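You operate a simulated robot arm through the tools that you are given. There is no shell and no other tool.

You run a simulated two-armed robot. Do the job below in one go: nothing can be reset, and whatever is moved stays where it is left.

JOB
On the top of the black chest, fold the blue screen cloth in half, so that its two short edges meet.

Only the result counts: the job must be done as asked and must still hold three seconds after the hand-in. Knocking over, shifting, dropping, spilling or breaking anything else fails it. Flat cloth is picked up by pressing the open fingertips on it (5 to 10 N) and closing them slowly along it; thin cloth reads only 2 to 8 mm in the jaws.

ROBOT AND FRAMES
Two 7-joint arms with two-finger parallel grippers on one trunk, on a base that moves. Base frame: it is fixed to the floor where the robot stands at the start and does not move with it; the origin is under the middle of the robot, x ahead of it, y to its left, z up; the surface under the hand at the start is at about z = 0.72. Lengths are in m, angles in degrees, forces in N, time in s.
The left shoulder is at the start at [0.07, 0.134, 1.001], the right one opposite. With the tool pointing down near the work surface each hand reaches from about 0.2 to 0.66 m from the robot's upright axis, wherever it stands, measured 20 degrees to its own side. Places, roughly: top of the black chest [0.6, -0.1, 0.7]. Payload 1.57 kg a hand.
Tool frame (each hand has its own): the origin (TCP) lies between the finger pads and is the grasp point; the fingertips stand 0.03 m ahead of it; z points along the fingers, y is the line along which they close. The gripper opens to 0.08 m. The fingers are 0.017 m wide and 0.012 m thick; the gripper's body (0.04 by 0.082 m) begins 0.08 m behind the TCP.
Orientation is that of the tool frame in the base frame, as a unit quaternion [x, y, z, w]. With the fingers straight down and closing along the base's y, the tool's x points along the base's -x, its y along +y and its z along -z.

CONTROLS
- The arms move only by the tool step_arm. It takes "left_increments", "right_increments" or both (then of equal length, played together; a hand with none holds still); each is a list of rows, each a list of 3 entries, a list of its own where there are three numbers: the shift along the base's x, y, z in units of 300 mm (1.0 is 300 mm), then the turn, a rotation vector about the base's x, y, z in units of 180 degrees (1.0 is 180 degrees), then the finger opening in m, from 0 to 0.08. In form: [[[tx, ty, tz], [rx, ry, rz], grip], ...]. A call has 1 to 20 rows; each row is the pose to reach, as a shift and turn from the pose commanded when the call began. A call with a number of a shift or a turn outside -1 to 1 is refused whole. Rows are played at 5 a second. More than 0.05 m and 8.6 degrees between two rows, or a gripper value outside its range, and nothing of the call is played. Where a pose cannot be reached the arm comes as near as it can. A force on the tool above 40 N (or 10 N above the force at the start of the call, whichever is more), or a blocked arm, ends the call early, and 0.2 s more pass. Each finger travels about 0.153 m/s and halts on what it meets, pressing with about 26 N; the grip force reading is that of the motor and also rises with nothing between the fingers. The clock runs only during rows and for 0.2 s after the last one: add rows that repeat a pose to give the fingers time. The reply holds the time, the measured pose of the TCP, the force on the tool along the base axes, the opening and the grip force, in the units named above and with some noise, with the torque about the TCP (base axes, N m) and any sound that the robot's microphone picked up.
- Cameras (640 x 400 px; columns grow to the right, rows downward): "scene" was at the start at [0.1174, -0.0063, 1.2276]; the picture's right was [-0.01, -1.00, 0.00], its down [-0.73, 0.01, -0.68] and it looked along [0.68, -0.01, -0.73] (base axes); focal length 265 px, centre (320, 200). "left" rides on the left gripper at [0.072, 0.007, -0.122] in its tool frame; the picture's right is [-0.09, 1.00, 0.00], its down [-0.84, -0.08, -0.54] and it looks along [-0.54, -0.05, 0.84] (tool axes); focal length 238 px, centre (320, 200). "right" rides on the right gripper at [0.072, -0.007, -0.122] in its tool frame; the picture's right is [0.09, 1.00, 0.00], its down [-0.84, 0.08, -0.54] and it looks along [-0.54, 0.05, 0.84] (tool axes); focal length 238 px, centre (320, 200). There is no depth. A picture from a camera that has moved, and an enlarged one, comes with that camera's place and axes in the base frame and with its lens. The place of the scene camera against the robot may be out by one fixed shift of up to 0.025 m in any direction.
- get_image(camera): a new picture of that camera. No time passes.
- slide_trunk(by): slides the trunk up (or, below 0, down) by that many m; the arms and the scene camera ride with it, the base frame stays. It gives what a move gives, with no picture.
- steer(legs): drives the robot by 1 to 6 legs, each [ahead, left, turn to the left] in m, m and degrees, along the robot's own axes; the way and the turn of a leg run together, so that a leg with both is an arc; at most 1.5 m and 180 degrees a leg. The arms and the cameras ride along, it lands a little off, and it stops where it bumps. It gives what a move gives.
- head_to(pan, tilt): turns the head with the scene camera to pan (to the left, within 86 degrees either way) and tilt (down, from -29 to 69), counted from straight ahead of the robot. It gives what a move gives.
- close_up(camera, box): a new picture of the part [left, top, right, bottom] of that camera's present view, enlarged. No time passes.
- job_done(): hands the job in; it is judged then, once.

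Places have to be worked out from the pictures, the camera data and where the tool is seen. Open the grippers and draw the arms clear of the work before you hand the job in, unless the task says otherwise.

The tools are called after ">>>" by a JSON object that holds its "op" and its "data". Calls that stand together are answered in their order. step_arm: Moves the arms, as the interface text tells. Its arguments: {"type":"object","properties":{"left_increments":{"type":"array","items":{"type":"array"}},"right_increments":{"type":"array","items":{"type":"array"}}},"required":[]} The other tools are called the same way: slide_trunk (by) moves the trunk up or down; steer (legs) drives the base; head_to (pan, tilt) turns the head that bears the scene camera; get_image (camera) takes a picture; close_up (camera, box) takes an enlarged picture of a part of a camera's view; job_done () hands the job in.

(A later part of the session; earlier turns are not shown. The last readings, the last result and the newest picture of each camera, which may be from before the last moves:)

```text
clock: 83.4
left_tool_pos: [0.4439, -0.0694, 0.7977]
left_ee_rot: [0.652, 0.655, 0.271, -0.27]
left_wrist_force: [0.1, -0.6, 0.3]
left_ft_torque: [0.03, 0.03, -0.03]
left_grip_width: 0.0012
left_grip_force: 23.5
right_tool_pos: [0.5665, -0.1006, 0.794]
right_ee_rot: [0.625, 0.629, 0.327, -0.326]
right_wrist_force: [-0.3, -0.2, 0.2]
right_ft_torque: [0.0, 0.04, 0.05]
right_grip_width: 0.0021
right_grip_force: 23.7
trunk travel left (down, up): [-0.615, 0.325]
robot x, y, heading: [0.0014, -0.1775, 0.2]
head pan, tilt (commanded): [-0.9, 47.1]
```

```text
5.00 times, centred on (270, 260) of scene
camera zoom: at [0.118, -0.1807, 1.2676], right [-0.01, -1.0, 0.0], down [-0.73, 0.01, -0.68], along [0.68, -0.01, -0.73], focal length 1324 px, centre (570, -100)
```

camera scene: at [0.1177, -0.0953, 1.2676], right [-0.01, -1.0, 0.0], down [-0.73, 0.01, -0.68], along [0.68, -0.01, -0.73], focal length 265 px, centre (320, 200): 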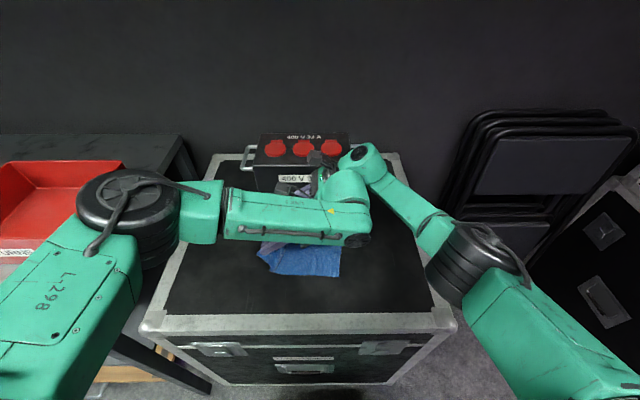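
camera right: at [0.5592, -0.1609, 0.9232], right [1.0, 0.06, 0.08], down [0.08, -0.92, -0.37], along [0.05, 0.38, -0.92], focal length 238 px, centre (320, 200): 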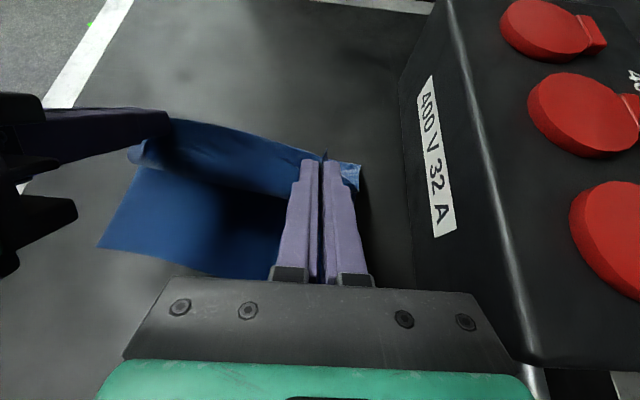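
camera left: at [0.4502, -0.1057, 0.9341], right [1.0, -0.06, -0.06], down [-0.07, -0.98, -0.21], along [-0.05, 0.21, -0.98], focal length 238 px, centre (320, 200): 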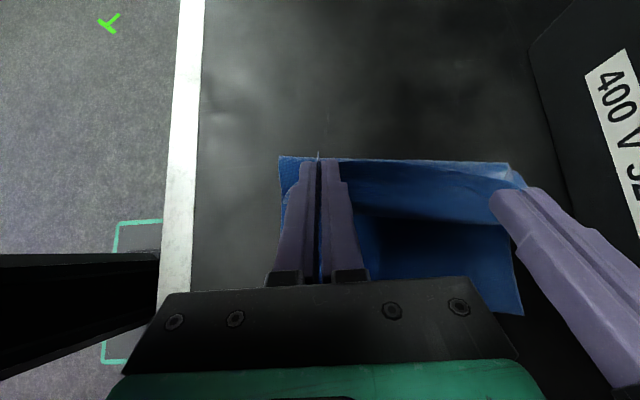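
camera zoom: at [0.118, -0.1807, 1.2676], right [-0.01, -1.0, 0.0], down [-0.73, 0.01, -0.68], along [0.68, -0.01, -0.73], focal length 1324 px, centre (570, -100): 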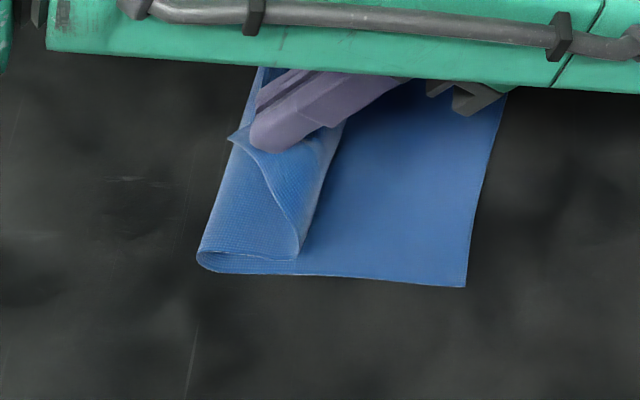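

The near crease is back on target (about -0.014 against -0.016), while the far end is still about 9 mm short. I'll nudge the right hand 12 mm right, and the left 3 mm, before releasing.

>>> {"op": "step_arm", "data": {"left_increments": [[[0.0, -0.005, 0.0], [0.0, 0, 0], 0.0], [[0.0, -0.01, 0.0], [0.0, 0, 0], 0.0], [[0.0, -0.01, 0.0], [0.0, 0, 0], 0.0]], "right_increments": [[[-0.005, -0.015, 0.0], [0.0, 0, 0], 0.0], [[-0.01, -0.03, 0.0], [0.0, 0, 0], 0.0], [[-0.01, -0.043, 0.0], [0.0, 0, 0], 0.0]]}}

>>> {"op": "get_image", "data": {"camera": "left"}}

>>> {"op": "get_image", "data": {"camera": "right"}}

>>> {"op": "close_up", "data": {"camera": "scene", "box": [210, 220, 330, 300]}}

```text
clock: 84.2
left_tool_pos: [0.4436, -0.0735, 0.7967]
left_ee_rot: [0.652, 0.655, 0.271, -0.27]
left_wrist_force: [-0.5, 0.1, 0.4]
left_ft_torque: [-0.01, -0.02, -0.01]
left_grip_width: 0.0016
left_grip_force: 24.2
right_tool_pos: [0.5615, -0.1148, 0.7927]
right_ee_rot: [0.625, 0.629, 0.327, -0.327]
right_wrist_force: [0.3, -0.2, -0.4]
right_ft_torque: [0.0, -0.02, 0.02]
right_grip_width: 0.002
right_grip_force: 23.9
trunk travel left (down, up): [-0.615, 0.325]
robot x, y, heading: [0.0002, -0.1752, 0.3]
head pan, tilt (commanded): [-0.9, 47.1]
```

```text
taken
camera left: at [0.4498, -0.1094, 0.9337], right [1.0, -0.06, -0.06], down [-0.07, -0.98, -0.21], along [-0.05, 0.21, -0.98], focal length 238 px, centre (320, 200)
```

left: 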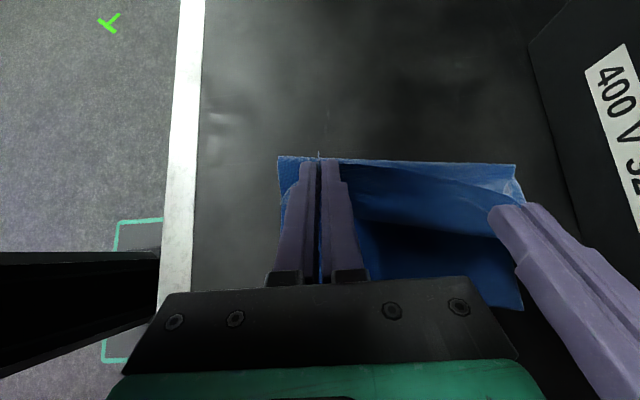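

```text
taken
camera right: at [0.5563, -0.1742, 0.9226], right [1.0, 0.06, 0.08], down [0.08, -0.92, -0.38], along [0.05, 0.38, -0.92], focal length 238 px, centre (320, 200)
```

right: 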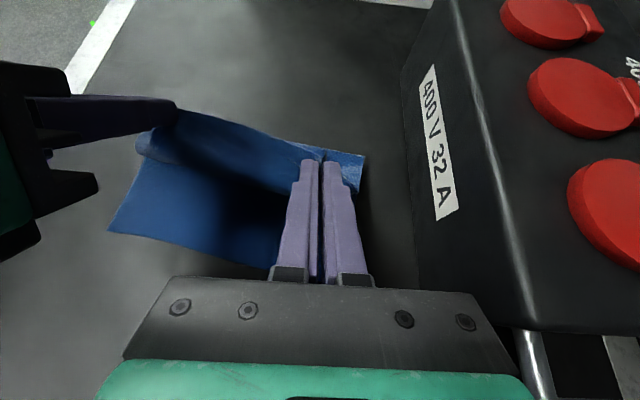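

```text
5.00 times, centred on (270, 260) of scene
camera zoom: at [0.118, -0.1813, 1.2676], right [-0.01, -1.0, 0.0], down [-0.73, 0.01, -0.68], along [0.68, -0.01, -0.73], focal length 1324 px, centre (570, -100)
```

zoom: 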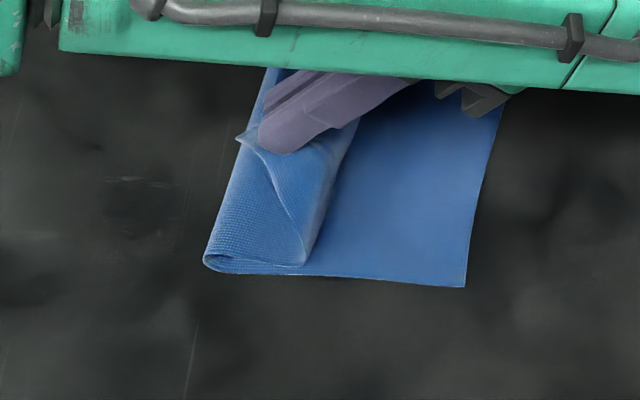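

The crease is within 2 mm near and 6 mm far of mid-cloth. I'll open both grippers just a little and withdraw the fingers along their own axes, up and to the right, so the flap is drawn over in the right direction.

>>> {"op": "step_arm", "data": {"left_increments": [[[0.0, 0.0, 0.0], [0.0, 0, 0], 0.004], [[0.0, 0.0, 0.0], [0.0, 0, 0], 0.008], [[0.0, 0.0, 0.0], [0.0, 0, 0], 0.014], [[0.0, -0.02, 0.02], [0.0, 0, 0], 0.016], [[0.0, -0.05, 0.05], [0.0, 0, 0], 0.016], [[0.0, -0.09, 0.09], [0.0, 0, 0], 0.016], [[0.0, -0.13, 0.13], [0.0, 0, 0], 0.016], [[0.0, -0.13, 0.13], [0.0, 0, 0], 0.016]], "right_increments": [[[0.0, 0.0, 0.0], [0.0, 0, 0], 0.004], [[0.0, 0.0, 0.0], [0.0, 0, 0], 0.008], [[0.0, 0.0, 0.0], [0.0, 0, 0], 0.014], [[0.0, -0.023, 0.016], [0.0, 0, 0], 0.016], [[0.0, -0.058, 0.041], [0.0, 0, 0], 0.016], [[0.0, -0.105, 0.073], [0.0, 0, 0], 0.016], [[0.0, -0.15, 0.105], [0.0, 0, 0], 0.016], [[0.0, -0.15, 0.105], [0.0, 0, 0], 0.016]]}}

>>> {"op": "get_image", "data": {"camera": "left"}}

>>> {"op": "get_image", "data": {"camera": "right"}}

>>> {"op": "get_image", "data": {"camera": "scene"}}

```text
clock: 86.0
left_tool_pos: [0.4425, -0.1133, 0.8358]
left_ee_rot: [0.652, 0.655, 0.271, -0.27]
left_wrist_force: [-0.9, 0.5, -0.3]
left_ft_torque: [0.0, 0.01, 0.02]
left_grip_width: 0.0162
left_grip_force: 0.1
right_tool_pos: [0.5627, -0.1596, 0.8249]
right_ee_rot: [0.624, 0.63, 0.327, -0.326]
right_wrist_force: [-0.1, 0.6, 0.1]
right_ft_torque: [-0.01, -0.02, -0.01]
right_grip_width: 0.0159
right_grip_force: 0.1
trunk travel left (down, up): [-0.615, 0.325]
robot x, y, heading: [-0.0003, -0.1732, 0.0]
head pan, tilt (commanded): [-0.9, 47.1]
```

```text
taken
camera left: at [0.4498, -0.1481, 0.9722], right [1.0, -0.06, -0.06], down [-0.07, -0.98, -0.21], along [-0.05, 0.21, -0.98], focal length 238 px, centre (320, 200)
```

left: 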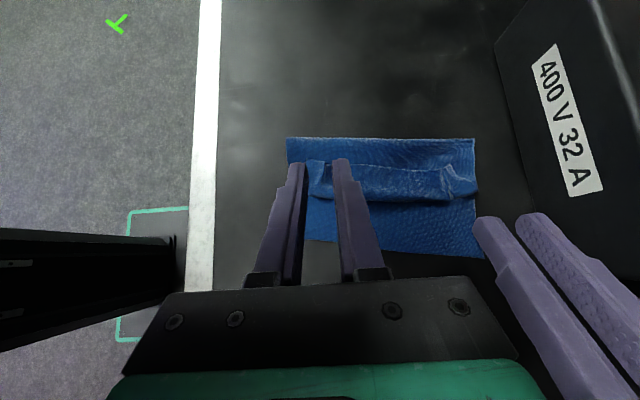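

```text
taken
camera right: at [0.5562, -0.2188, 0.9543], right [1.0, 0.06, 0.08], down [0.08, -0.92, -0.37], along [0.05, 0.38, -0.92], focal length 238 px, centre (320, 200)
```

right: 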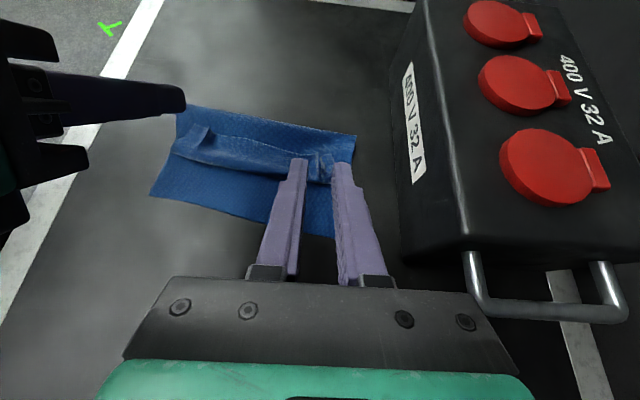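

```text
taken
camera scene: at [0.1182, -0.1806, 1.2676], right [-0.01, -1.0, 0.0], down [-0.73, 0.01, -0.68], along [0.68, -0.01, -0.73], focal length 265 px, centre (320, 200)
```

scene: 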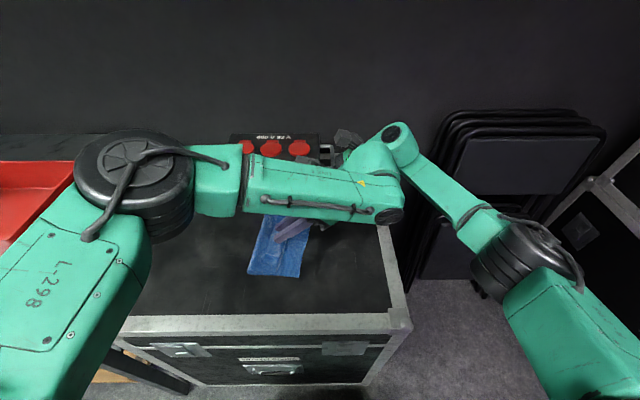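

The flap came down folded back on itself: crease at about y=-0.033, free edge at -0.067, belly at -0.10, lower edge at -0.147. The main fold is where it should be; only the last 3.5 cm has to be flipped over. I'll draw both arms clear to see it properly.

>>> {"op": "step_arm", "data": {"left_increments": [[[0.0, 0.0, 0.12], [0.0, 0, 0], 0.016], [[0.0, 0.05, 0.25], [-0.04, 0, 0], 0.016], [[0.0, 0.15, 0.3], [-0.08, 0, 0], 0.016], [[0.0, 0.3, 0.3], [-0.12, 0, 0], 0.016], [[0.0, 0.45, 0.3], [-0.16, 0, 0], 0.016], [[0.0, 0.6, 0.3], [-0.2, 0, 0], 0.016], [[0.0, 0.75, 0.3], [-0.24, 0, 0], 0.016], [[0.0, 0.85, 0.3], [-0.25, 0, 0], 0.016]], "right_increments": [[[0.0, -0.05, 0.1], [0.0, 0, 0], 0.016], [[0.0, -0.15, 0.15], [-0.04, 0, 0], 0.016], [[0.0, -0.25, 0.2], [-0.08, 0, 0], 0.016], [[0.0, -0.35, 0.2], [-0.12, 0, 0], 0.016], [[0.0, -0.45, 0.2], [-0.16, 0, 0], 0.016], [[0.0, -0.5, 0.2], [-0.16, 0, 0], 0.016], [[0.0, -0.5, 0.2], [-0.16, 0, 0], 0.016], [[0.0, -0.5, 0.2], [-0.16, 0, 0], 0.016]]}}

>>> {"op": "get_image", "data": {"camera": "scene"}}

>>> {"op": "get_image", "data": {"camera": "left"}}

>>> {"op": "get_image", "data": {"camera": "right"}}

```text
clock: 87.8
left_tool_pos: [0.4424, 0.142, 0.9262]
left_ee_rot: [0.705, 0.709, -0.001, -0.001]
left_wrist_force: [1.1, 0.7, 1.2]
left_ft_torque: [-0.01, -0.01, 0.02]
left_grip_width: 0.0161
left_grip_force: 0.0
right_tool_pos: [0.5627, -0.3082, 0.8852]
right_ee_rot: [0.686, 0.691, 0.16, -0.16]
right_wrist_force: [-0.1, -0.8, -0.5]
right_ft_torque: [-0.03, 0.02, 0.01]
right_grip_width: 0.0161
right_grip_force: 0.0
trunk travel left (down, up): [-0.615, 0.325]
robot x, y, heading: [0.0004, -0.1743, 0.5]
head pan, tilt (commanded): [-0.9, 47.1]
```

```text
taken
camera scene: at [0.118, -0.181, 1.2676], right [-0.01, -1.0, 0.0], down [-0.73, 0.01, -0.68], along [0.68, -0.01, -0.73], focal length 265 px, centre (320, 200)
```

scene: 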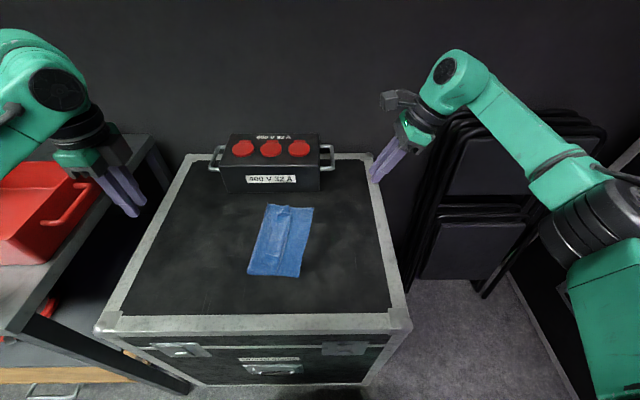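

```text
taken
camera left: at [0.4484, 0.2139, 1.0479], right [1.0, -0.09, 0.0], down [-0.07, -0.84, 0.54], along [-0.05, -0.54, -0.84], focal length 238 px, centre (320, 200)
```

left: 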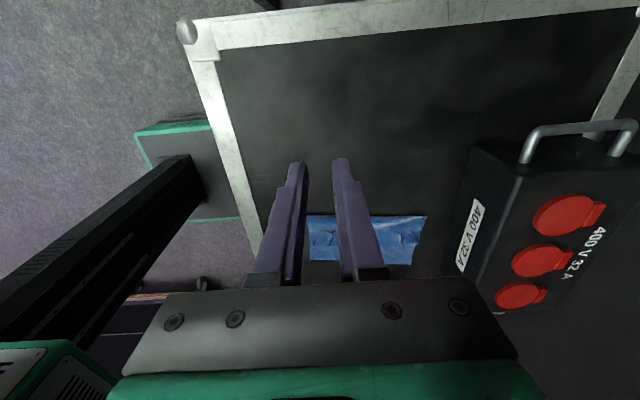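

```text
taken
camera right: at [0.5568, -0.2989, 1.0267], right [1.0, 0.09, 0.04], down [0.08, -0.99, 0.12], along [0.05, -0.11, -0.99], focal length 238 px, centre (320, 200)
```

right: 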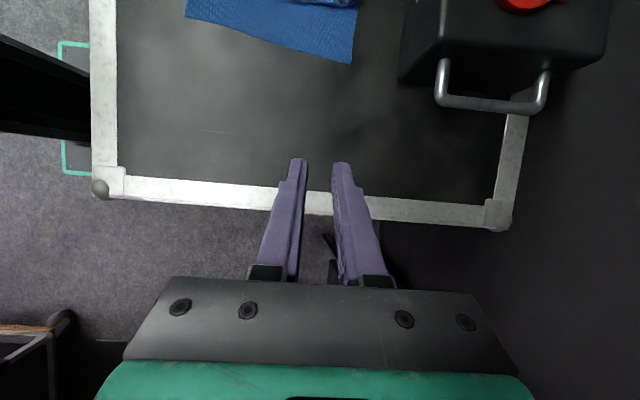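

The whole cloth is now in the scene camera's view, so I'll zoom in on it.

>>> {"op": "close_up", "data": {"camera": "scene", "box": [225, 190, 335, 290]}}

>>> {"op": "close_up", "data": {"camera": "left", "box": [240, 180, 480, 290]}}

```text
4.00 times, centred on (280, 240) of scene
camera zoom: at [0.118, -0.181, 1.2676], right [-0.01, -1.0, 0.0], down [-0.73, 0.01, -0.68], along [0.68, -0.01, -0.73], focal length 1060 px, centre (480, 40)
```

zoom: 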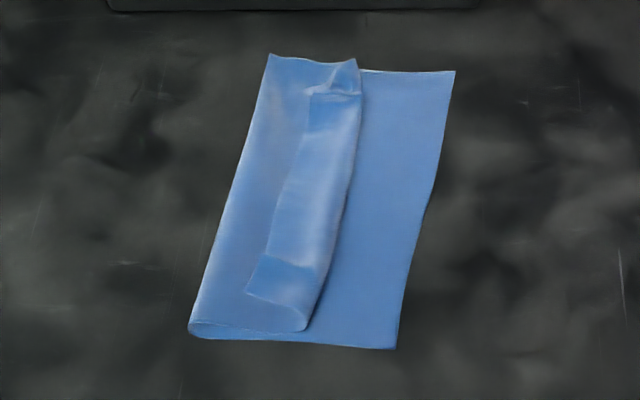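

```text
2.67 times, centred on (360, 235) of left
camera zoom: at [0.4484, 0.2139, 1.0479], right [1.0, -0.09, 0.0], down [-0.07, -0.84, 0.54], along [-0.05, -0.54, -0.84], focal length 636 px, centre (213, 107)
```

zoom: 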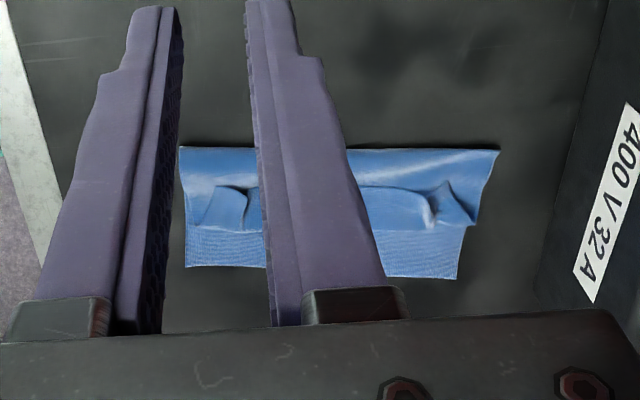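

I now have a clear view. The main crease lies 0.114 m (near) to 0.128 m (far) from the lower edge, so it is close to the middle. On top, a strip about 3 cm wide is folded back, with its free edge facing left. I'll look at that edge from low on the left side with the left hand's camera.

>>> {"op": "step_arm", "data": {"left_increments": [[[0.02, -0.04, -0.07], [-0.04, 0, 0], 0.03], [[0.04, -0.08, -0.14], [-0.08, 0, 0], 0.03], [[0.06, -0.12, -0.21], [-0.12, 0, 0], 0.03], [[0.08, -0.16, -0.28], [-0.16, 0, 0], 0.03], [[0.1, -0.21, -0.35], [-0.2, 0, 0], 0.03], [[0.1, -0.26, -0.41], [-0.222, 0, 0], 0.03], [[0.1, -0.26, -0.41], [-0.222, 0, 0], 0.03]]}}

>>> {"op": "get_image", "data": {"camera": "left"}}

>>> {"op": "close_up", "data": {"camera": "left", "box": [180, 120, 500, 320]}}

```text
clock: 89.4
left_tool_pos: [0.4724, 0.0631, 0.8012]
left_ee_rot: [0.663, 0.666, -0.243, 0.241]
left_wrist_force: [0.5, 0.0, -0.1]
left_ft_torque: [0.02, 0.01, -0.02]
left_grip_width: 0.03
left_grip_force: 0.1
right_tool_pos: [0.563, -0.31, 0.8853]
right_ee_rot: [0.687, 0.691, 0.161, -0.16]
right_wrist_force: [0.6, 0.5, -0.2]
right_ft_torque: [0.02, 0.02, 0.02]
right_grip_width: 0.0159
right_grip_force: 0.1
trunk travel left (down, up): [-0.615, 0.325]
robot x, y, heading: [-0.0005, -0.1777, 0.1]
head pan, tilt (commanded): [-0.9, 47.1]
```

```text
taken
camera left: at [0.4797, 0.1966, 0.8489], right [1.0, -0.07, 0.05], down [-0.07, -0.29, 0.95], along [-0.05, -0.95, -0.3], focal length 238 px, centre (320, 200)
```

left: 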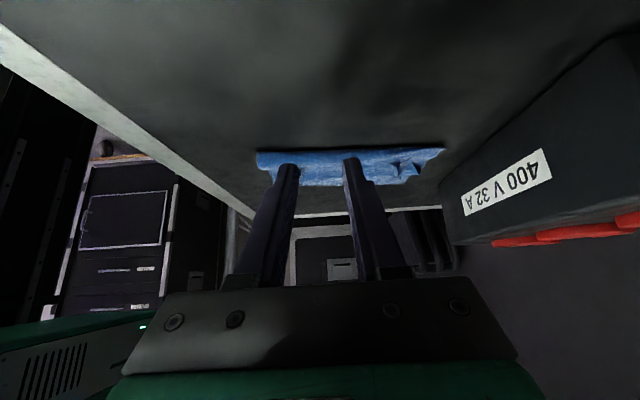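

```text
2.00 times, centred on (340, 220) of left
camera zoom: at [0.4797, 0.1966, 0.8489], right [1.0, -0.07, 0.05], down [-0.07, -0.29, 0.95], along [-0.05, -0.95, -0.3], focal length 477 px, centre (280, 160)
```

zoom: 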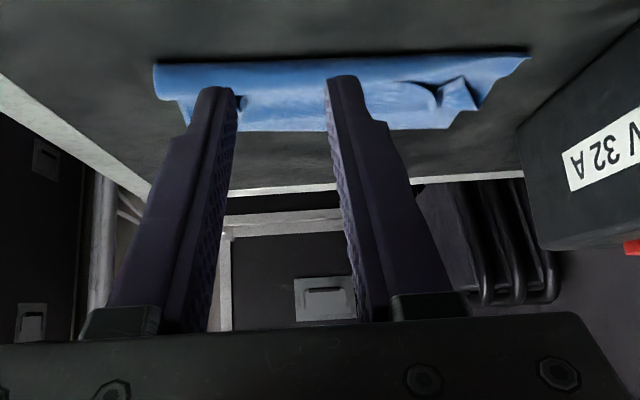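

>>> {"op": "close_up", "data": {"camera": "left", "box": [250, 140, 350, 195]}}

>>> {"op": "close_up", "data": {"camera": "left", "box": [350, 140, 450, 195]}}

```text
6.40 times, centred on (300, 168) of left
camera zoom: at [0.4797, 0.1966, 0.8489], right [1.0, -0.07, 0.05], down [-0.07, -0.29, 0.95], along [-0.05, -0.95, -0.3], focal length 1525 px, centre (448, 408)
```

zoom: 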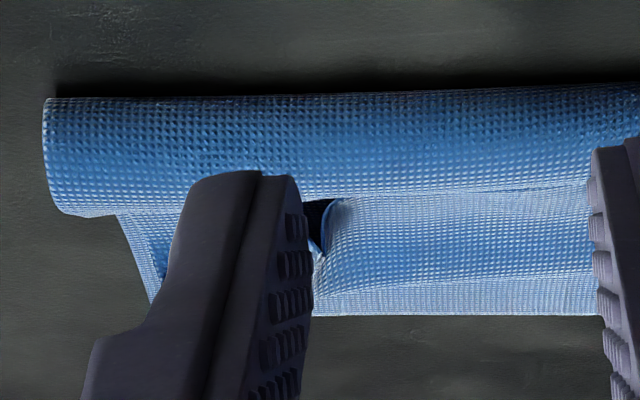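

```text
6.40 times, centred on (400, 168) of left
camera zoom: at [0.4797, 0.1966, 0.8489], right [1.0, -0.07, 0.05], down [-0.07, -0.29, 0.95], along [-0.05, -0.95, -0.3], focal length 1525 px, centre (-192, 408)
```

zoom: 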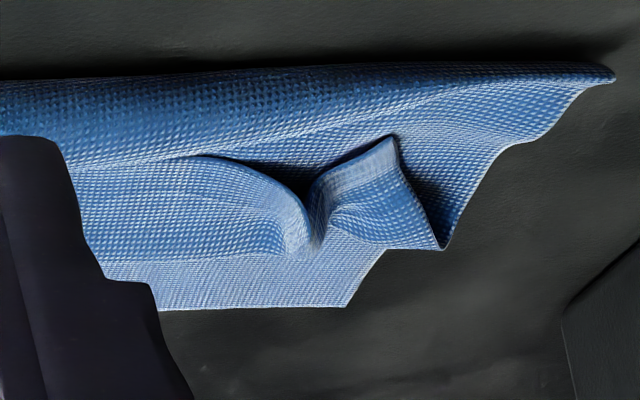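

From this side I can see the flap's free edge lying just right of the crease roll, with two raised pleats. My plan: the left hand, leaning left, pins the top layer near the crease. The right hand then wipes the folded-back strip over to the right. First I'll shift the base 0.08 m left so that both reach comfortably.

>>> {"op": "steer", "data": {"legs": [[0.0, 0.08, 0.0]]}}

>>> {"op": "step_arm", "data": {"left_increments": [[[-0.005, -0.1, 0.0], [0, 0, 0], 0.0], [[-0.01, -0.2, 0.0], [0, 0, 0], 0.0], [[-0.015, -0.35, 0.0], [0, 0, 0], 0.0], [[-0.02, -0.48, -0.02], [0, 0, 0], 0.0], [[-0.025, -0.567, -0.05], [0, 0, 0], 0.0], [[-0.025, -0.567, -0.08], [0, 0, 0], 0.0]], "right_increments": [[[0.0, 0.0, 0.0], [0.0, 0, 0], 0.0], [[0.0, 0.0, 0.0], [0.0, 0, 0], 0.0], [[0.0, 0.0, 0.0], [0.0, 0, 0], 0.0], [[0.0, 0.0, 0.0], [0.0, 0, 0], 0.0], [[0.0, 0.0, 0.0], [0.0, 0, 0], 0.0], [[0.0, 0.0, 0.0], [0.0, 0, 0], 0.0]]}}

>>> {"op": "get_image", "data": {"camera": "scene"}}

>>> {"op": "get_image", "data": {"camera": "left"}}

```text
clock: 90.5
left_tool_pos: [0.4734, 0.1441, 0.8008]
left_ee_rot: [0.663, 0.666, -0.244, 0.24]
left_wrist_force: [-0.5, 0.1, 0.2]
left_ft_torque: [0.01, 0.0, -0.01]
left_grip_width: 0.0301
left_grip_force: 0.1
right_tool_pos: [0.563, -0.2274, 0.8853]
right_ee_rot: [0.687, 0.69, 0.16, -0.16]
right_wrist_force: [-0.2, 0.2, -0.5]
right_ft_torque: [0.0, -0.02, 0.03]
right_grip_width: 0.016
right_grip_force: 0.1
trunk travel left (down, up): [-0.615, 0.325]
robot x, y, heading: [0.0012, -0.0946, 0.1]
head pan, tilt (commanded): [-0.9, 47.1]
```

```text
clock: 91.9
left_tool_pos: [0.4674, -0.0261, 0.7772]
left_ee_rot: [0.663, 0.666, -0.243, 0.242]
left_wrist_force: [1.1, -0.4, 0.2]
left_ft_torque: [0.01, -0.02, 0.0]
left_grip_width: 0.0
left_grip_force: 21.6
right_tool_pos: [0.5627, -0.2274, 0.8853]
right_ee_rot: [0.687, 0.691, 0.16, -0.16]
right_wrist_force: [0.2, 0.0, 0.1]
right_ft_torque: [-0.02, 0.0, 0.01]
right_grip_width: 0.0
right_grip_force: 21.6
trunk travel left (down, up): [-0.615, 0.325]
robot x, y, heading: [-0.0005, -0.0932, 0.1]
head pan, tilt (commanded): [-0.9, 47.1]
```

```text
taken
camera scene: at [0.1177, -0.0995, 1.2676], right [-0.01, -1.0, 0.0], down [-0.73, 0.01, -0.68], along [0.68, -0.01, -0.73], focal length 265 px, centre (320, 200)
```

scene: 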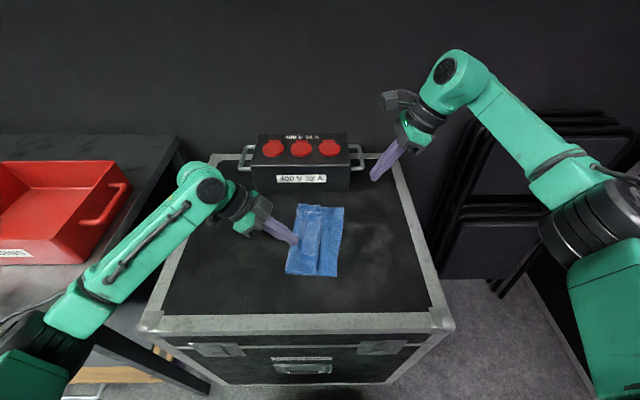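

```text
taken
camera left: at [0.4734, 0.1069, 0.8243], right [1.0, -0.07, 0.05], down [-0.07, -0.29, 0.95], along [-0.05, -0.95, -0.3], focal length 238 px, centre (320, 200)
```

left: 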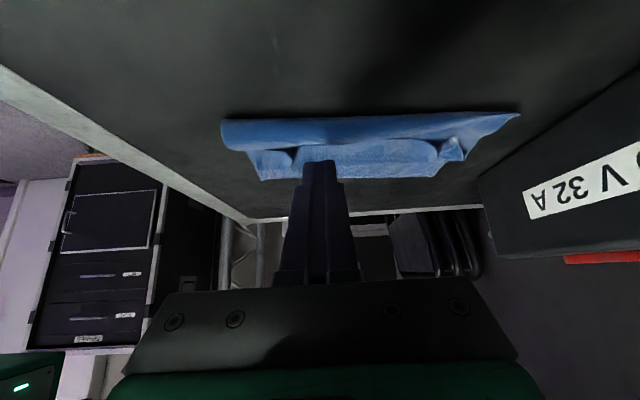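

The scene camera now sees the cloth with the left hand leaning in from the left. I'll zoom in to place the pin point.

>>> {"op": "close_up", "data": {"camera": "scene", "box": [265, 190, 365, 290]}}

>>> {"op": "close_up", "data": {"camera": "left", "box": [210, 90, 530, 200]}}

```text
4.00 times, centred on (315, 240) of scene
camera zoom: at [0.1177, -0.0995, 1.2676], right [-0.01, -1.0, 0.0], down [-0.73, 0.01, -0.68], along [0.68, -0.01, -0.73], focal length 1060 px, centre (340, 40)
```

zoom: 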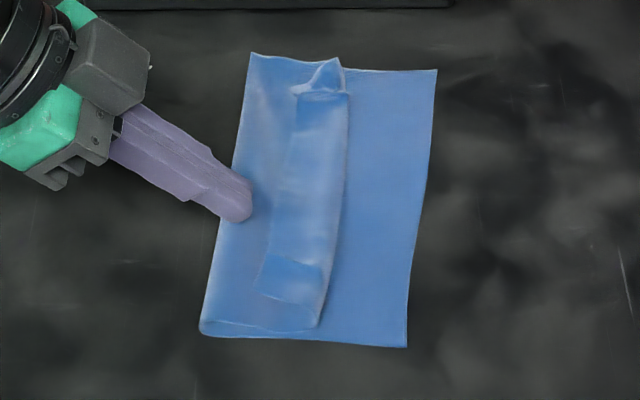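

```text
2.00 times, centred on (370, 145) of left
camera zoom: at [0.4734, 0.1069, 0.8243], right [1.0, -0.07, 0.05], down [-0.07, -0.29, 0.95], along [-0.05, -0.95, -0.3], focal length 477 px, centre (220, 310)
```

zoom: 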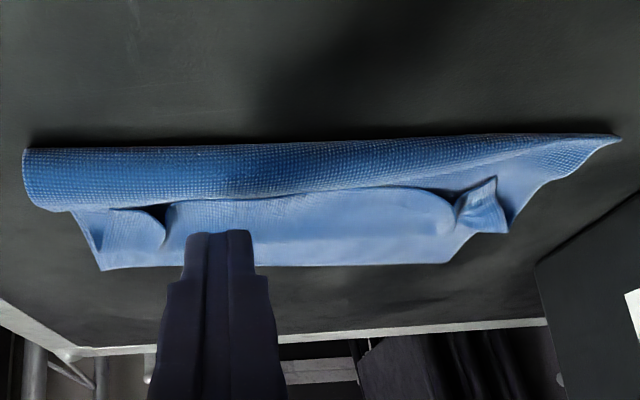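

The top layer arches slightly just behind the crease, with the folded-back strip lying behind it. I'll lower the left fingertips onto the top layer near the crease to pin it, watching the force.

>>> {"op": "step_arm", "data": {"left_increments": [[[0, 0, -0.02], [0, 0, 0], 0.0], [[0, 0, -0.04], [0, 0, 0], 0.0], [[0, 0, -0.06], [0, 0, 0], 0.0], [[0, 0, -0.075], [0, 0, 0], 0.0], [[0, 0, -0.08], [0, 0, 0], 0.0]]}}

>>> {"op": "step_arm", "data": {"left_increments": [[[0, 0, -0.003], [0, 0, 0], 0.0], [[0, 0, -0.006], [0, 0, 0], 0.0]]}}

```text
clock: 93.1
left_tool_pos: [0.4657, -0.0261, 0.7539]
left_ee_rot: [0.663, 0.666, -0.242, 0.241]
left_wrist_force: [0.0, 1.0, 0.1]
left_ft_torque: [0.03, -0.01, 0.0]
left_grip_width: 0.0001
left_grip_force: 21.3
right_tool_pos: [0.5641, -0.2283, 0.8842]
right_ee_rot: [0.687, 0.691, 0.16, -0.16]
right_wrist_force: [-0.1, 0.2, -0.4]
right_ft_torque: [0.01, 0.0, -0.02]
right_grip_width: 0.0
right_grip_force: 21.0
trunk travel left (down, up): [-0.615, 0.325]
robot x, y, heading: [-0.0016, -0.092, 0.2]
head pan, tilt (commanded): [-0.9, 47.1]
```

```text
clock: 93.7
left_tool_pos: [0.4664, -0.0256, 0.7533]
left_ee_rot: [0.664, 0.666, -0.243, 0.24]
left_wrist_force: [0.0, -0.3, 0.7]
left_ft_torque: [-0.02, 0.0, 0.02]
left_grip_width: 0.0001
left_grip_force: 20.7
right_tool_pos: [0.563, -0.2275, 0.8842]
right_ee_rot: [0.687, 0.69, 0.16, -0.161]
right_wrist_force: [0.7, 0.1, -0.3]
right_ft_torque: [0.0, 0.03, 0.02]
right_grip_width: 0.0
right_grip_force: 21.1
trunk travel left (down, up): [-0.615, 0.325]
robot x, y, heading: [0.0006, -0.0946, 0.4]
head pan, tilt (commanded): [-0.9, 47.1]
```

Only a light touch so far. I'll press a little further.

>>> {"op": "step_arm", "data": {"left_increments": [[[0, 0, -0.003], [0, 0, 0], 0.0], [[0, 0, -0.006], [0, 0, 0], 0.0], [[0, 0, -0.006], [0, 0, 0], 0.0]]}}

>>> {"op": "close_up", "data": {"camera": "scene", "box": [265, 190, 365, 290]}}

```text
clock: 94.5
left_tool_pos: [0.4658, -0.0268, 0.7509]
left_ee_rot: [0.664, 0.665, -0.244, 0.241]
left_wrist_force: [0.0, 0.5, -0.2]
left_ft_torque: [0.01, -0.03, -0.01]
left_grip_width: 0.0
left_grip_force: 21.1
right_tool_pos: [0.563, -0.2274, 0.8855]
right_ee_rot: [0.687, 0.69, 0.161, -0.159]
right_wrist_force: [-0.6, -0.1, 0.2]
right_ft_torque: [-0.01, -0.04, 0.03]
right_grip_width: 0.0
right_grip_force: 21.1
trunk travel left (down, up): [-0.615, 0.325]
robot x, y, heading: [-0.0017, -0.0948, 0.1]
head pan, tilt (commanded): [-0.9, 47.1]
```

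```text
4.00 times, centred on (315, 240) of scene
camera zoom: at [0.1177, -0.0998, 1.2676], right [-0.01, -1.0, 0.0], down [-0.73, 0.01, -0.68], along [0.68, -0.01, -0.73], focal length 1060 px, centre (340, 40)
```

zoom: 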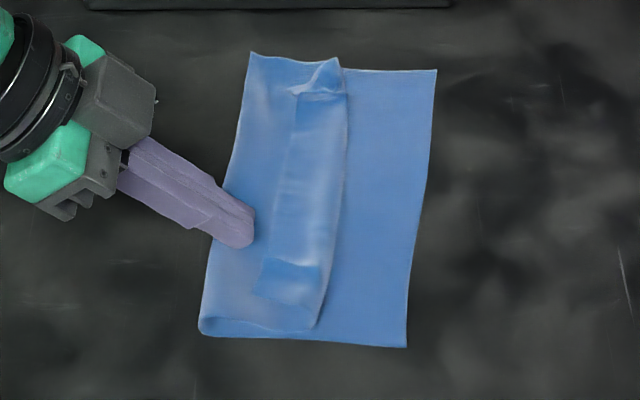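

Still no load, because the fingertips are rounded. I'll continue down in 1 mm steps.

>>> {"op": "step_arm", "data": {"left_increments": [[[0, 0, -0.003], [0, 0, 0], 0.0], [[0, 0, -0.006], [0, 0, 0], 0.0], [[0, 0, -0.006], [0, 0, 0], 0.0]]}}

>>> {"op": "step_arm", "data": {"left_increments": [[[0, 0, -0.003], [0, 0, 0], 0.0], [[0, 0, -0.003], [0, 0, 0], 0.0]]}}

```text
clock: 95.3
left_tool_pos: [0.466, -0.0247, 0.7502]
left_ee_rot: [0.663, 0.665, -0.243, 0.241]
left_wrist_force: [0.3, 0.2, 4.0]
left_ft_torque: [0.0, -0.02, 0.01]
left_grip_width: 0.0
left_grip_force: 21.0
right_tool_pos: [0.5621, -0.2291, 0.8846]
right_ee_rot: [0.687, 0.69, 0.161, -0.16]
right_wrist_force: [0.4, 0.1, -0.4]
right_ft_torque: [0.01, -0.01, -0.02]
right_grip_width: 0.0002
right_grip_force: 20.6
trunk travel left (down, up): [-0.615, 0.325]
robot x, y, heading: [0.0024, -0.0941, 0.2]
head pan, tilt (commanded): [-0.9, 47.1]
```

```text
clock: 95.9
left_tool_pos: [0.4659, -0.0272, 0.7486]
left_ee_rot: [0.663, 0.665, -0.243, 0.242]
left_wrist_force: [1.2, 0.9, 8.6]
left_ft_torque: [-0.06, -0.07, 0.04]
left_grip_width: 0.0001
left_grip_force: 21.5
right_tool_pos: [0.5613, -0.2279, 0.8856]
right_ee_rot: [0.687, 0.69, 0.161, -0.159]
right_wrist_force: [0.2, 0.0, -0.3]
right_ft_torque: [-0.02, 0.02, 0.02]
right_grip_width: 0.0001
right_grip_force: 20.8
trunk travel left (down, up): [-0.615, 0.325]
robot x, y, heading: [-0.0005, -0.0981, 0.2]
head pan, tilt (commanded): [-0.9, 47.1]
```

The left hand pins the top layer with about 8.6 N. Now I'll bring the right hand, nearly upright, over the gap between the crease and the flap's free edge at x≈0.545.

>>> {"op": "step_arm", "data": {"right_increments": [[[-0.01, 0.12, -0.03], [-0.02, 0, 0], 0.0], [[-0.02, 0.24, -0.06], [-0.04, 0, 0], 0.0], [[-0.035, 0.36, -0.1], [-0.06, 0, 0], 0.0], [[-0.05, 0.47, -0.16], [-0.079, 0, 0], 0.0], [[-0.054, 0.554, -0.23], [-0.079, 0, 0], 0.0], [[-0.054, 0.554, -0.285], [-0.079, 0, 0], 0.0], [[-0.054, 0.554, -0.285], [-0.079, 0, 0], 0.0]]}}

>>> {"op": "close_up", "data": {"camera": "scene", "box": [265, 190, 365, 290]}}

>>> {"op": "get_image", "data": {"camera": "scene"}}

>>> {"op": "get_image", "data": {"camera": "right"}}

```text
clock: 97.5
left_tool_pos: [0.4662, -0.0268, 0.7499]
left_ee_rot: [0.664, 0.665, -0.242, 0.242]
left_wrist_force: [1.2, -1.6, 12.3]
left_ft_torque: [-0.2, 0.01, 0.01]
left_grip_width: 0.0
left_grip_force: 21.2
right_tool_pos: [0.5451, -0.0622, 0.7997]
right_ee_rot: [0.702, 0.705, 0.075, -0.074]
right_wrist_force: [-0.4, 0.3, -0.2]
right_ft_torque: [-0.02, 0.01, 0.0]
right_grip_width: 0.0
right_grip_force: 21.2
trunk travel left (down, up): [-0.615, 0.325]
robot x, y, heading: [-0.0016, -0.0909, -0.1]
head pan, tilt (commanded): [-0.9, 47.1]
```

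```text
4.00 times, centred on (315, 240) of scene
camera zoom: at [0.1161, -0.1001, 1.2678], right [-0.01, -1.0, 0.0], down [-0.73, 0.01, -0.68], along [0.68, -0.01, -0.73], focal length 1060 px, centre (340, 40)
```

zoom: 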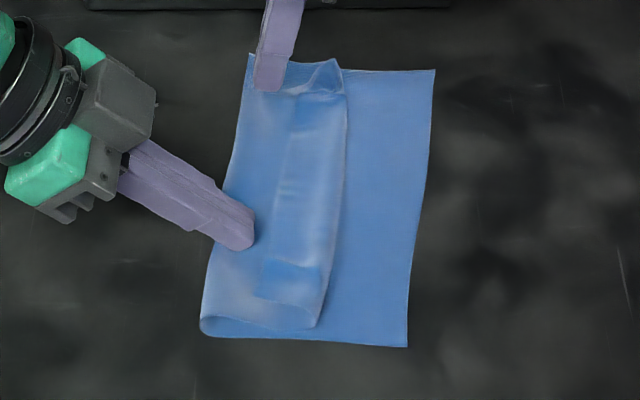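

```text
taken
camera scene: at [0.1161, -0.1001, 1.2678], right [-0.01, -1.0, 0.0], down [-0.73, 0.01, -0.68], along [0.68, -0.01, -0.73], focal length 265 px, centre (320, 200)
```

scene: 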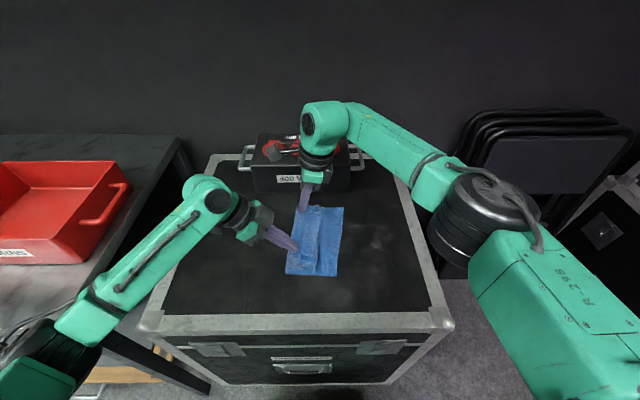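

```text
taken
camera right: at [0.5393, -0.0178, 0.9345], right [1.0, 0.1, 0.02], down [0.08, -0.93, 0.36], along [0.05, -0.35, -0.93], focal length 238 px, centre (320, 200)
```

right: 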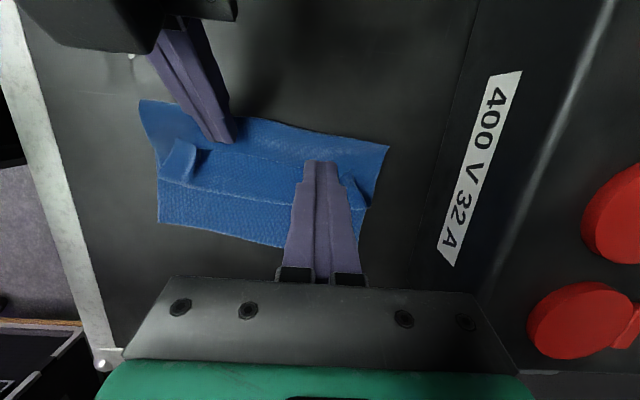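

The view is good. I'll lower the right fingertips to just above the top layer, beside the flap's free edge.

>>> {"op": "step_arm", "data": {"right_increments": [[[0, 0, -0.04], [0, 0, 0], 0.0], [[0, 0, -0.08], [0, 0, 0], 0.0], [[0, 0, -0.115], [0, 0, 0], 0.0], [[0, 0, -0.14], [0, 0, 0], 0.0], [[0, 0, -0.147], [0, 0, 0], 0.0]]}}

>>> {"op": "close_up", "data": {"camera": "scene", "box": [265, 190, 365, 290]}}

>>> {"op": "close_up", "data": {"camera": "right", "box": [160, 80, 440, 280]}}

```text
clock: 98.7
left_tool_pos: [0.4653, -0.0257, 0.7501]
left_ee_rot: [0.663, 0.665, -0.243, 0.241]
left_wrist_force: [1.9, -0.5, 13.1]
left_ft_torque: [-0.18, -0.06, 0.03]
left_grip_width: 0.0
left_grip_force: 21.4
right_tool_pos: [0.5457, -0.0624, 0.7566]
right_ee_rot: [0.702, 0.705, 0.073, -0.073]
right_wrist_force: [-0.1, 0.1, -0.4]
right_ft_torque: [-0.01, -0.01, 0.0]
right_grip_width: 0.0
right_grip_force: 21.2
trunk travel left (down, up): [-0.615, 0.325]
robot x, y, heading: [-0.0007, -0.0954, 0.3]
head pan, tilt (commanded): [-0.9, 47.1]
```

```text
4.00 times, centred on (315, 240) of scene
camera zoom: at [0.116, -0.1001, 1.2678], right [-0.01, -1.0, 0.0], down [-0.73, 0.01, -0.68], along [0.68, -0.01, -0.73], focal length 1060 px, centre (340, 40)
```

zoom: 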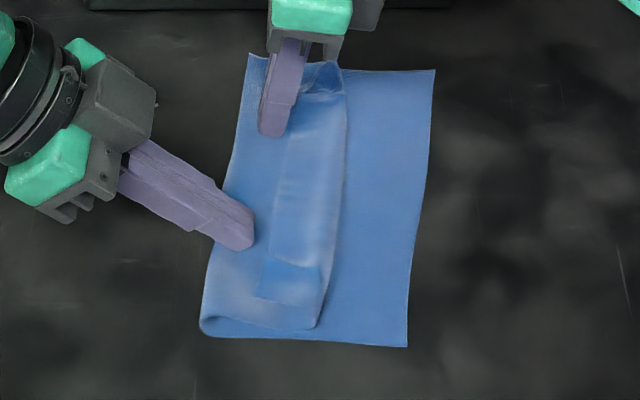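

```text
2.00 times, centred on (300, 180) of right
camera zoom: at [0.5392, -0.018, 0.8912], right [1.0, 0.09, 0.02], down [0.08, -0.93, 0.36], along [0.05, -0.35, -0.93], focal length 477 px, centre (360, 240)
```

zoom: 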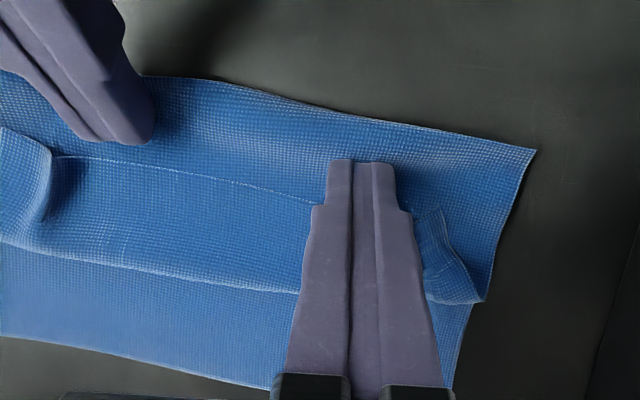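

The right fingertips are just left of the flap's free edge. I'll lower 2 mm more, looking for a light touch.

>>> {"op": "step_arm", "data": {"right_increments": [[[0, 0, -0.0033], [0, 0, 0], 0.0], [[0, 0, -0.0067], [0, 0, 0], 0.0], [[0, 0, -0.0067], [0, 0, 0], 0.0]]}}

```text
clock: 99.5
left_tool_pos: [0.465, -0.0275, 0.7504]
left_ee_rot: [0.664, 0.665, -0.242, 0.241]
left_wrist_force: [1.2, -0.3, 13.1]
left_ft_torque: [-0.2, -0.03, 0.03]
left_grip_width: 0.0
left_grip_force: 21.1
right_tool_pos: [0.546, -0.0621, 0.7532]
right_ee_rot: [0.701, 0.705, 0.074, -0.074]
right_wrist_force: [0.3, 0.2, -0.1]
right_ft_torque: [0.01, 0.01, 0.0]
right_grip_width: 0.0
right_grip_force: 20.5
trunk travel left (down, up): [-0.615, 0.325]
robot x, y, heading: [0.0004, -0.0909, 0.1]
head pan, tilt (commanded): [-0.9, 47.1]
```

I'm now hovering right at the top-layer surface. I'll sweep the right fingertips 3 cm to the right, pushing the free edge over.

>>> {"op": "step_arm", "data": {"right_increments": [[[0, -0.017, 0], [0, 0, 0], 0.0], [[0, -0.033, 0], [0, 0, 0], 0.0], [[0, -0.05, 0], [0, 0, 0], 0.0], [[0, -0.067, 0], [0, 0, 0], 0.0], [[0, -0.083, 0], [0, 0, 0], 0.0], [[0, -0.1, 0], [0, 0, 0], 0.0]]}}

>>> {"op": "close_up", "data": {"camera": "scene", "box": [265, 190, 365, 290]}}

>>> {"op": "close_up", "data": {"camera": "right", "box": [160, 80, 440, 280]}}

```text
clock: 100.9
left_tool_pos: [0.4652, -0.0273, 0.7495]
left_ee_rot: [0.664, 0.665, -0.242, 0.241]
left_wrist_force: [2.4, -0.9, 13.1]
left_ft_torque: [-0.18, -0.04, 0.04]
left_grip_width: 0.0
left_grip_force: 21.4
right_tool_pos: [0.5453, -0.0929, 0.7529]
right_ee_rot: [0.701, 0.705, 0.074, -0.073]
right_wrist_force: [-0.8, 0.4, 0.6]
right_ft_torque: [0.0, -0.04, 0.01]
right_grip_width: 0.0001
right_grip_force: 20.9
trunk travel left (down, up): [-0.615, 0.325]
robot x, y, heading: [-0.0003, -0.0947, 0.1]
head pan, tilt (commanded): [-0.9, 47.1]
```

```text
4.00 times, centred on (315, 240) of scene
camera zoom: at [0.1159, -0.1003, 1.2678], right [-0.01, -1.0, 0.0], down [-0.73, 0.01, -0.68], along [0.68, -0.01, -0.73], focal length 1060 px, centre (340, 40)
```

zoom: 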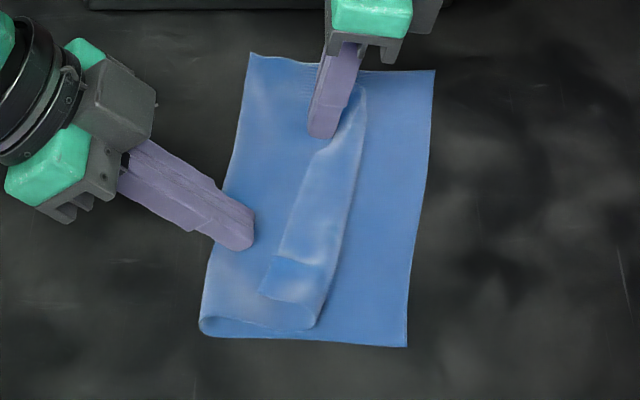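

```text
2.00 times, centred on (300, 180) of right
camera zoom: at [0.5393, -0.0491, 0.8883], right [1.0, 0.1, 0.02], down [0.08, -0.93, 0.36], along [0.05, -0.35, -0.93], focal length 477 px, centre (360, 240)
```

zoom: 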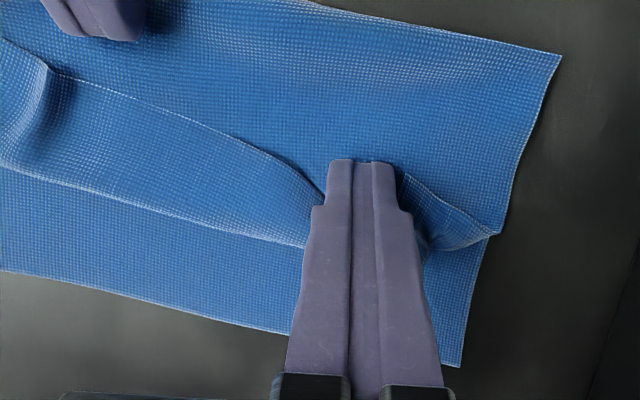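

It works. The free edge is being rolled over to the right and the crease hasn't moved. I'll continue the sweep another 3.5 cm.

>>> {"op": "step_arm", "data": {"right_increments": [[[0, -0.017, 0], [0, 0, 0], 0.0], [[0, -0.033, 0], [0, 0, 0], 0.0], [[0, -0.05, 0], [0, 0, 0], 0.0], [[0, -0.067, 0], [0, 0, 0], 0.0], [[0, -0.083, 0], [0, 0, 0], 0.0], [[0, -0.1, 0], [0, 0, 0], 0.0], [[0, -0.117, 0], [0, 0, 0], 0.0]]}}

>>> {"op": "close_up", "data": {"camera": "scene", "box": [265, 190, 365, 290]}}

>>> {"op": "close_up", "data": {"camera": "right", "box": [160, 80, 440, 280]}}

```text
clock: 102.5
left_tool_pos: [0.4657, -0.0273, 0.7498]
left_ee_rot: [0.664, 0.665, -0.242, 0.241]
left_wrist_force: [2.8, -1.5, 14.0]
left_ft_torque: [-0.19, -0.05, 0.06]
left_grip_width: 0.0
left_grip_force: 20.9
right_tool_pos: [0.5455, -0.1277, 0.7546]
right_ee_rot: [0.701, 0.705, 0.074, -0.074]
right_wrist_force: [0.4, -0.1, 0.1]
right_ft_torque: [0.0, 0.02, 0.0]
right_grip_width: 0.0
right_grip_force: 21.8
trunk travel left (down, up): [-0.615, 0.325]
robot x, y, heading: [0.0005, -0.0927, 0.1]
head pan, tilt (commanded): [-0.9, 47.1]
```

```text
4.00 times, centred on (315, 240) of scene
camera zoom: at [0.1159, -0.1003, 1.2678], right [-0.01, -1.0, 0.0], down [-0.73, 0.01, -0.68], along [0.68, -0.01, -0.73], focal length 1060 px, centre (340, 40)
```

zoom: 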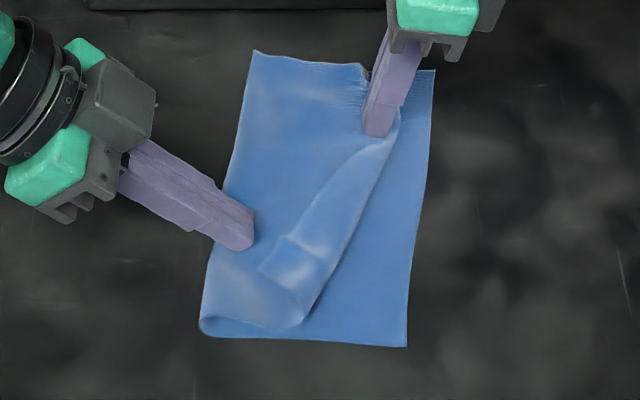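

```text
2.00 times, centred on (300, 180) of right
camera zoom: at [0.5392, -0.0832, 0.8895], right [1.0, 0.09, 0.02], down [0.08, -0.93, 0.36], along [0.05, -0.35, -0.93], focal length 477 px, centre (360, 240)
```

zoom: 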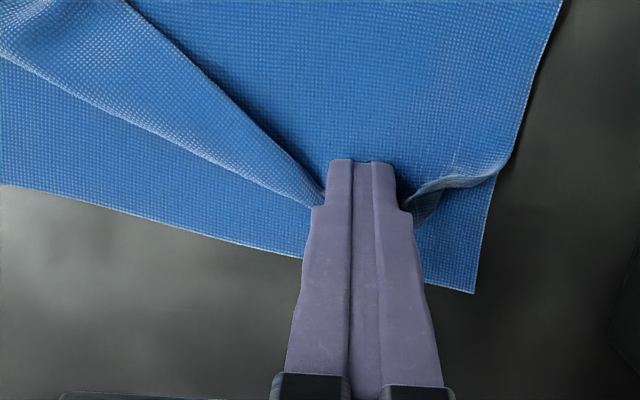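

The far half is nearly unrolled. I'll continue 2.5 cm more to finish turning it.

>>> {"op": "step_arm", "data": {"right_increments": [[[0, -0.017, 0], [0, 0, 0], 0.0], [[0, -0.033, 0], [0, 0, 0], 0.0], [[0, -0.05, 0], [0, 0, 0], 0.0], [[0, -0.067, 0], [0, 0, 0], 0.0], [[0, -0.083, 0], [0, 0, 0], 0.0]]}}

>>> {"op": "close_up", "data": {"camera": "scene", "box": [265, 190, 365, 290]}}

>>> {"op": "close_up", "data": {"camera": "right", "box": [160, 80, 440, 280]}}

```text
clock: 103.7
left_tool_pos: [0.4644, -0.0265, 0.7496]
left_ee_rot: [0.664, 0.665, -0.242, 0.241]
left_wrist_force: [2.7, -1.0, 13.7]
left_ft_torque: [-0.22, -0.06, 0.02]
left_grip_width: 0.0
left_grip_force: 21.1
right_tool_pos: [0.5458, -0.1524, 0.7547]
right_ee_rot: [0.701, 0.705, 0.075, -0.073]
right_wrist_force: [-0.2, -0.4, -0.2]
right_ft_torque: [-0.01, 0.01, 0.01]
right_grip_width: 0.0
right_grip_force: 21.0
trunk travel left (down, up): [-0.615, 0.325]
robot x, y, heading: [0.0008, -0.0914, 0.1]
head pan, tilt (commanded): [-0.9, 47.1]
```

```text
4.00 times, centred on (315, 240) of scene
camera zoom: at [0.1159, -0.1003, 1.2678], right [-0.01, -1.0, 0.0], down [-0.73, 0.01, -0.68], along [0.68, -0.01, -0.73], focal length 1060 px, centre (340, 40)
```

zoom: 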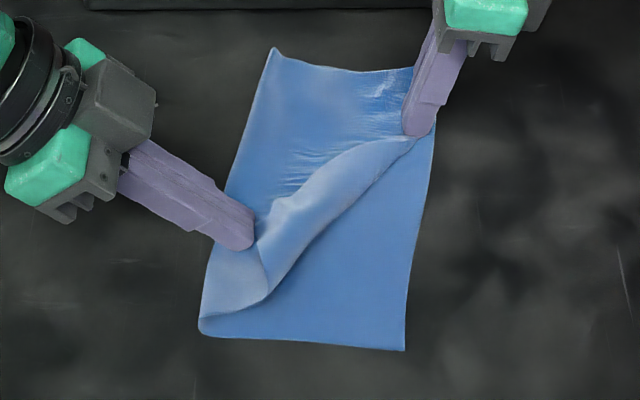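

```text
2.00 times, centred on (300, 180) of right
camera zoom: at [0.5387, -0.1082, 0.89], right [1.0, 0.1, 0.02], down [0.08, -0.93, 0.36], along [0.05, -0.35, -0.93], focal length 477 px, centre (360, 240)
```

zoom: 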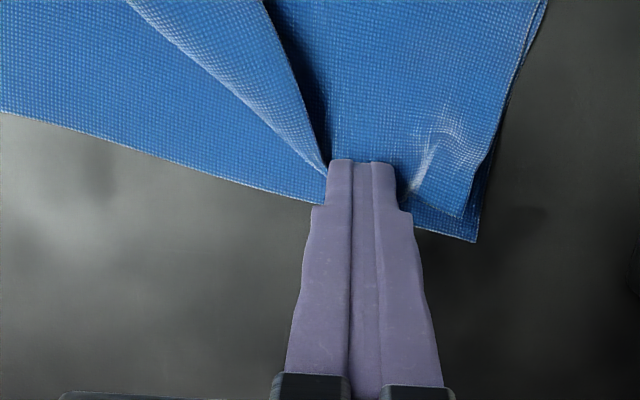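

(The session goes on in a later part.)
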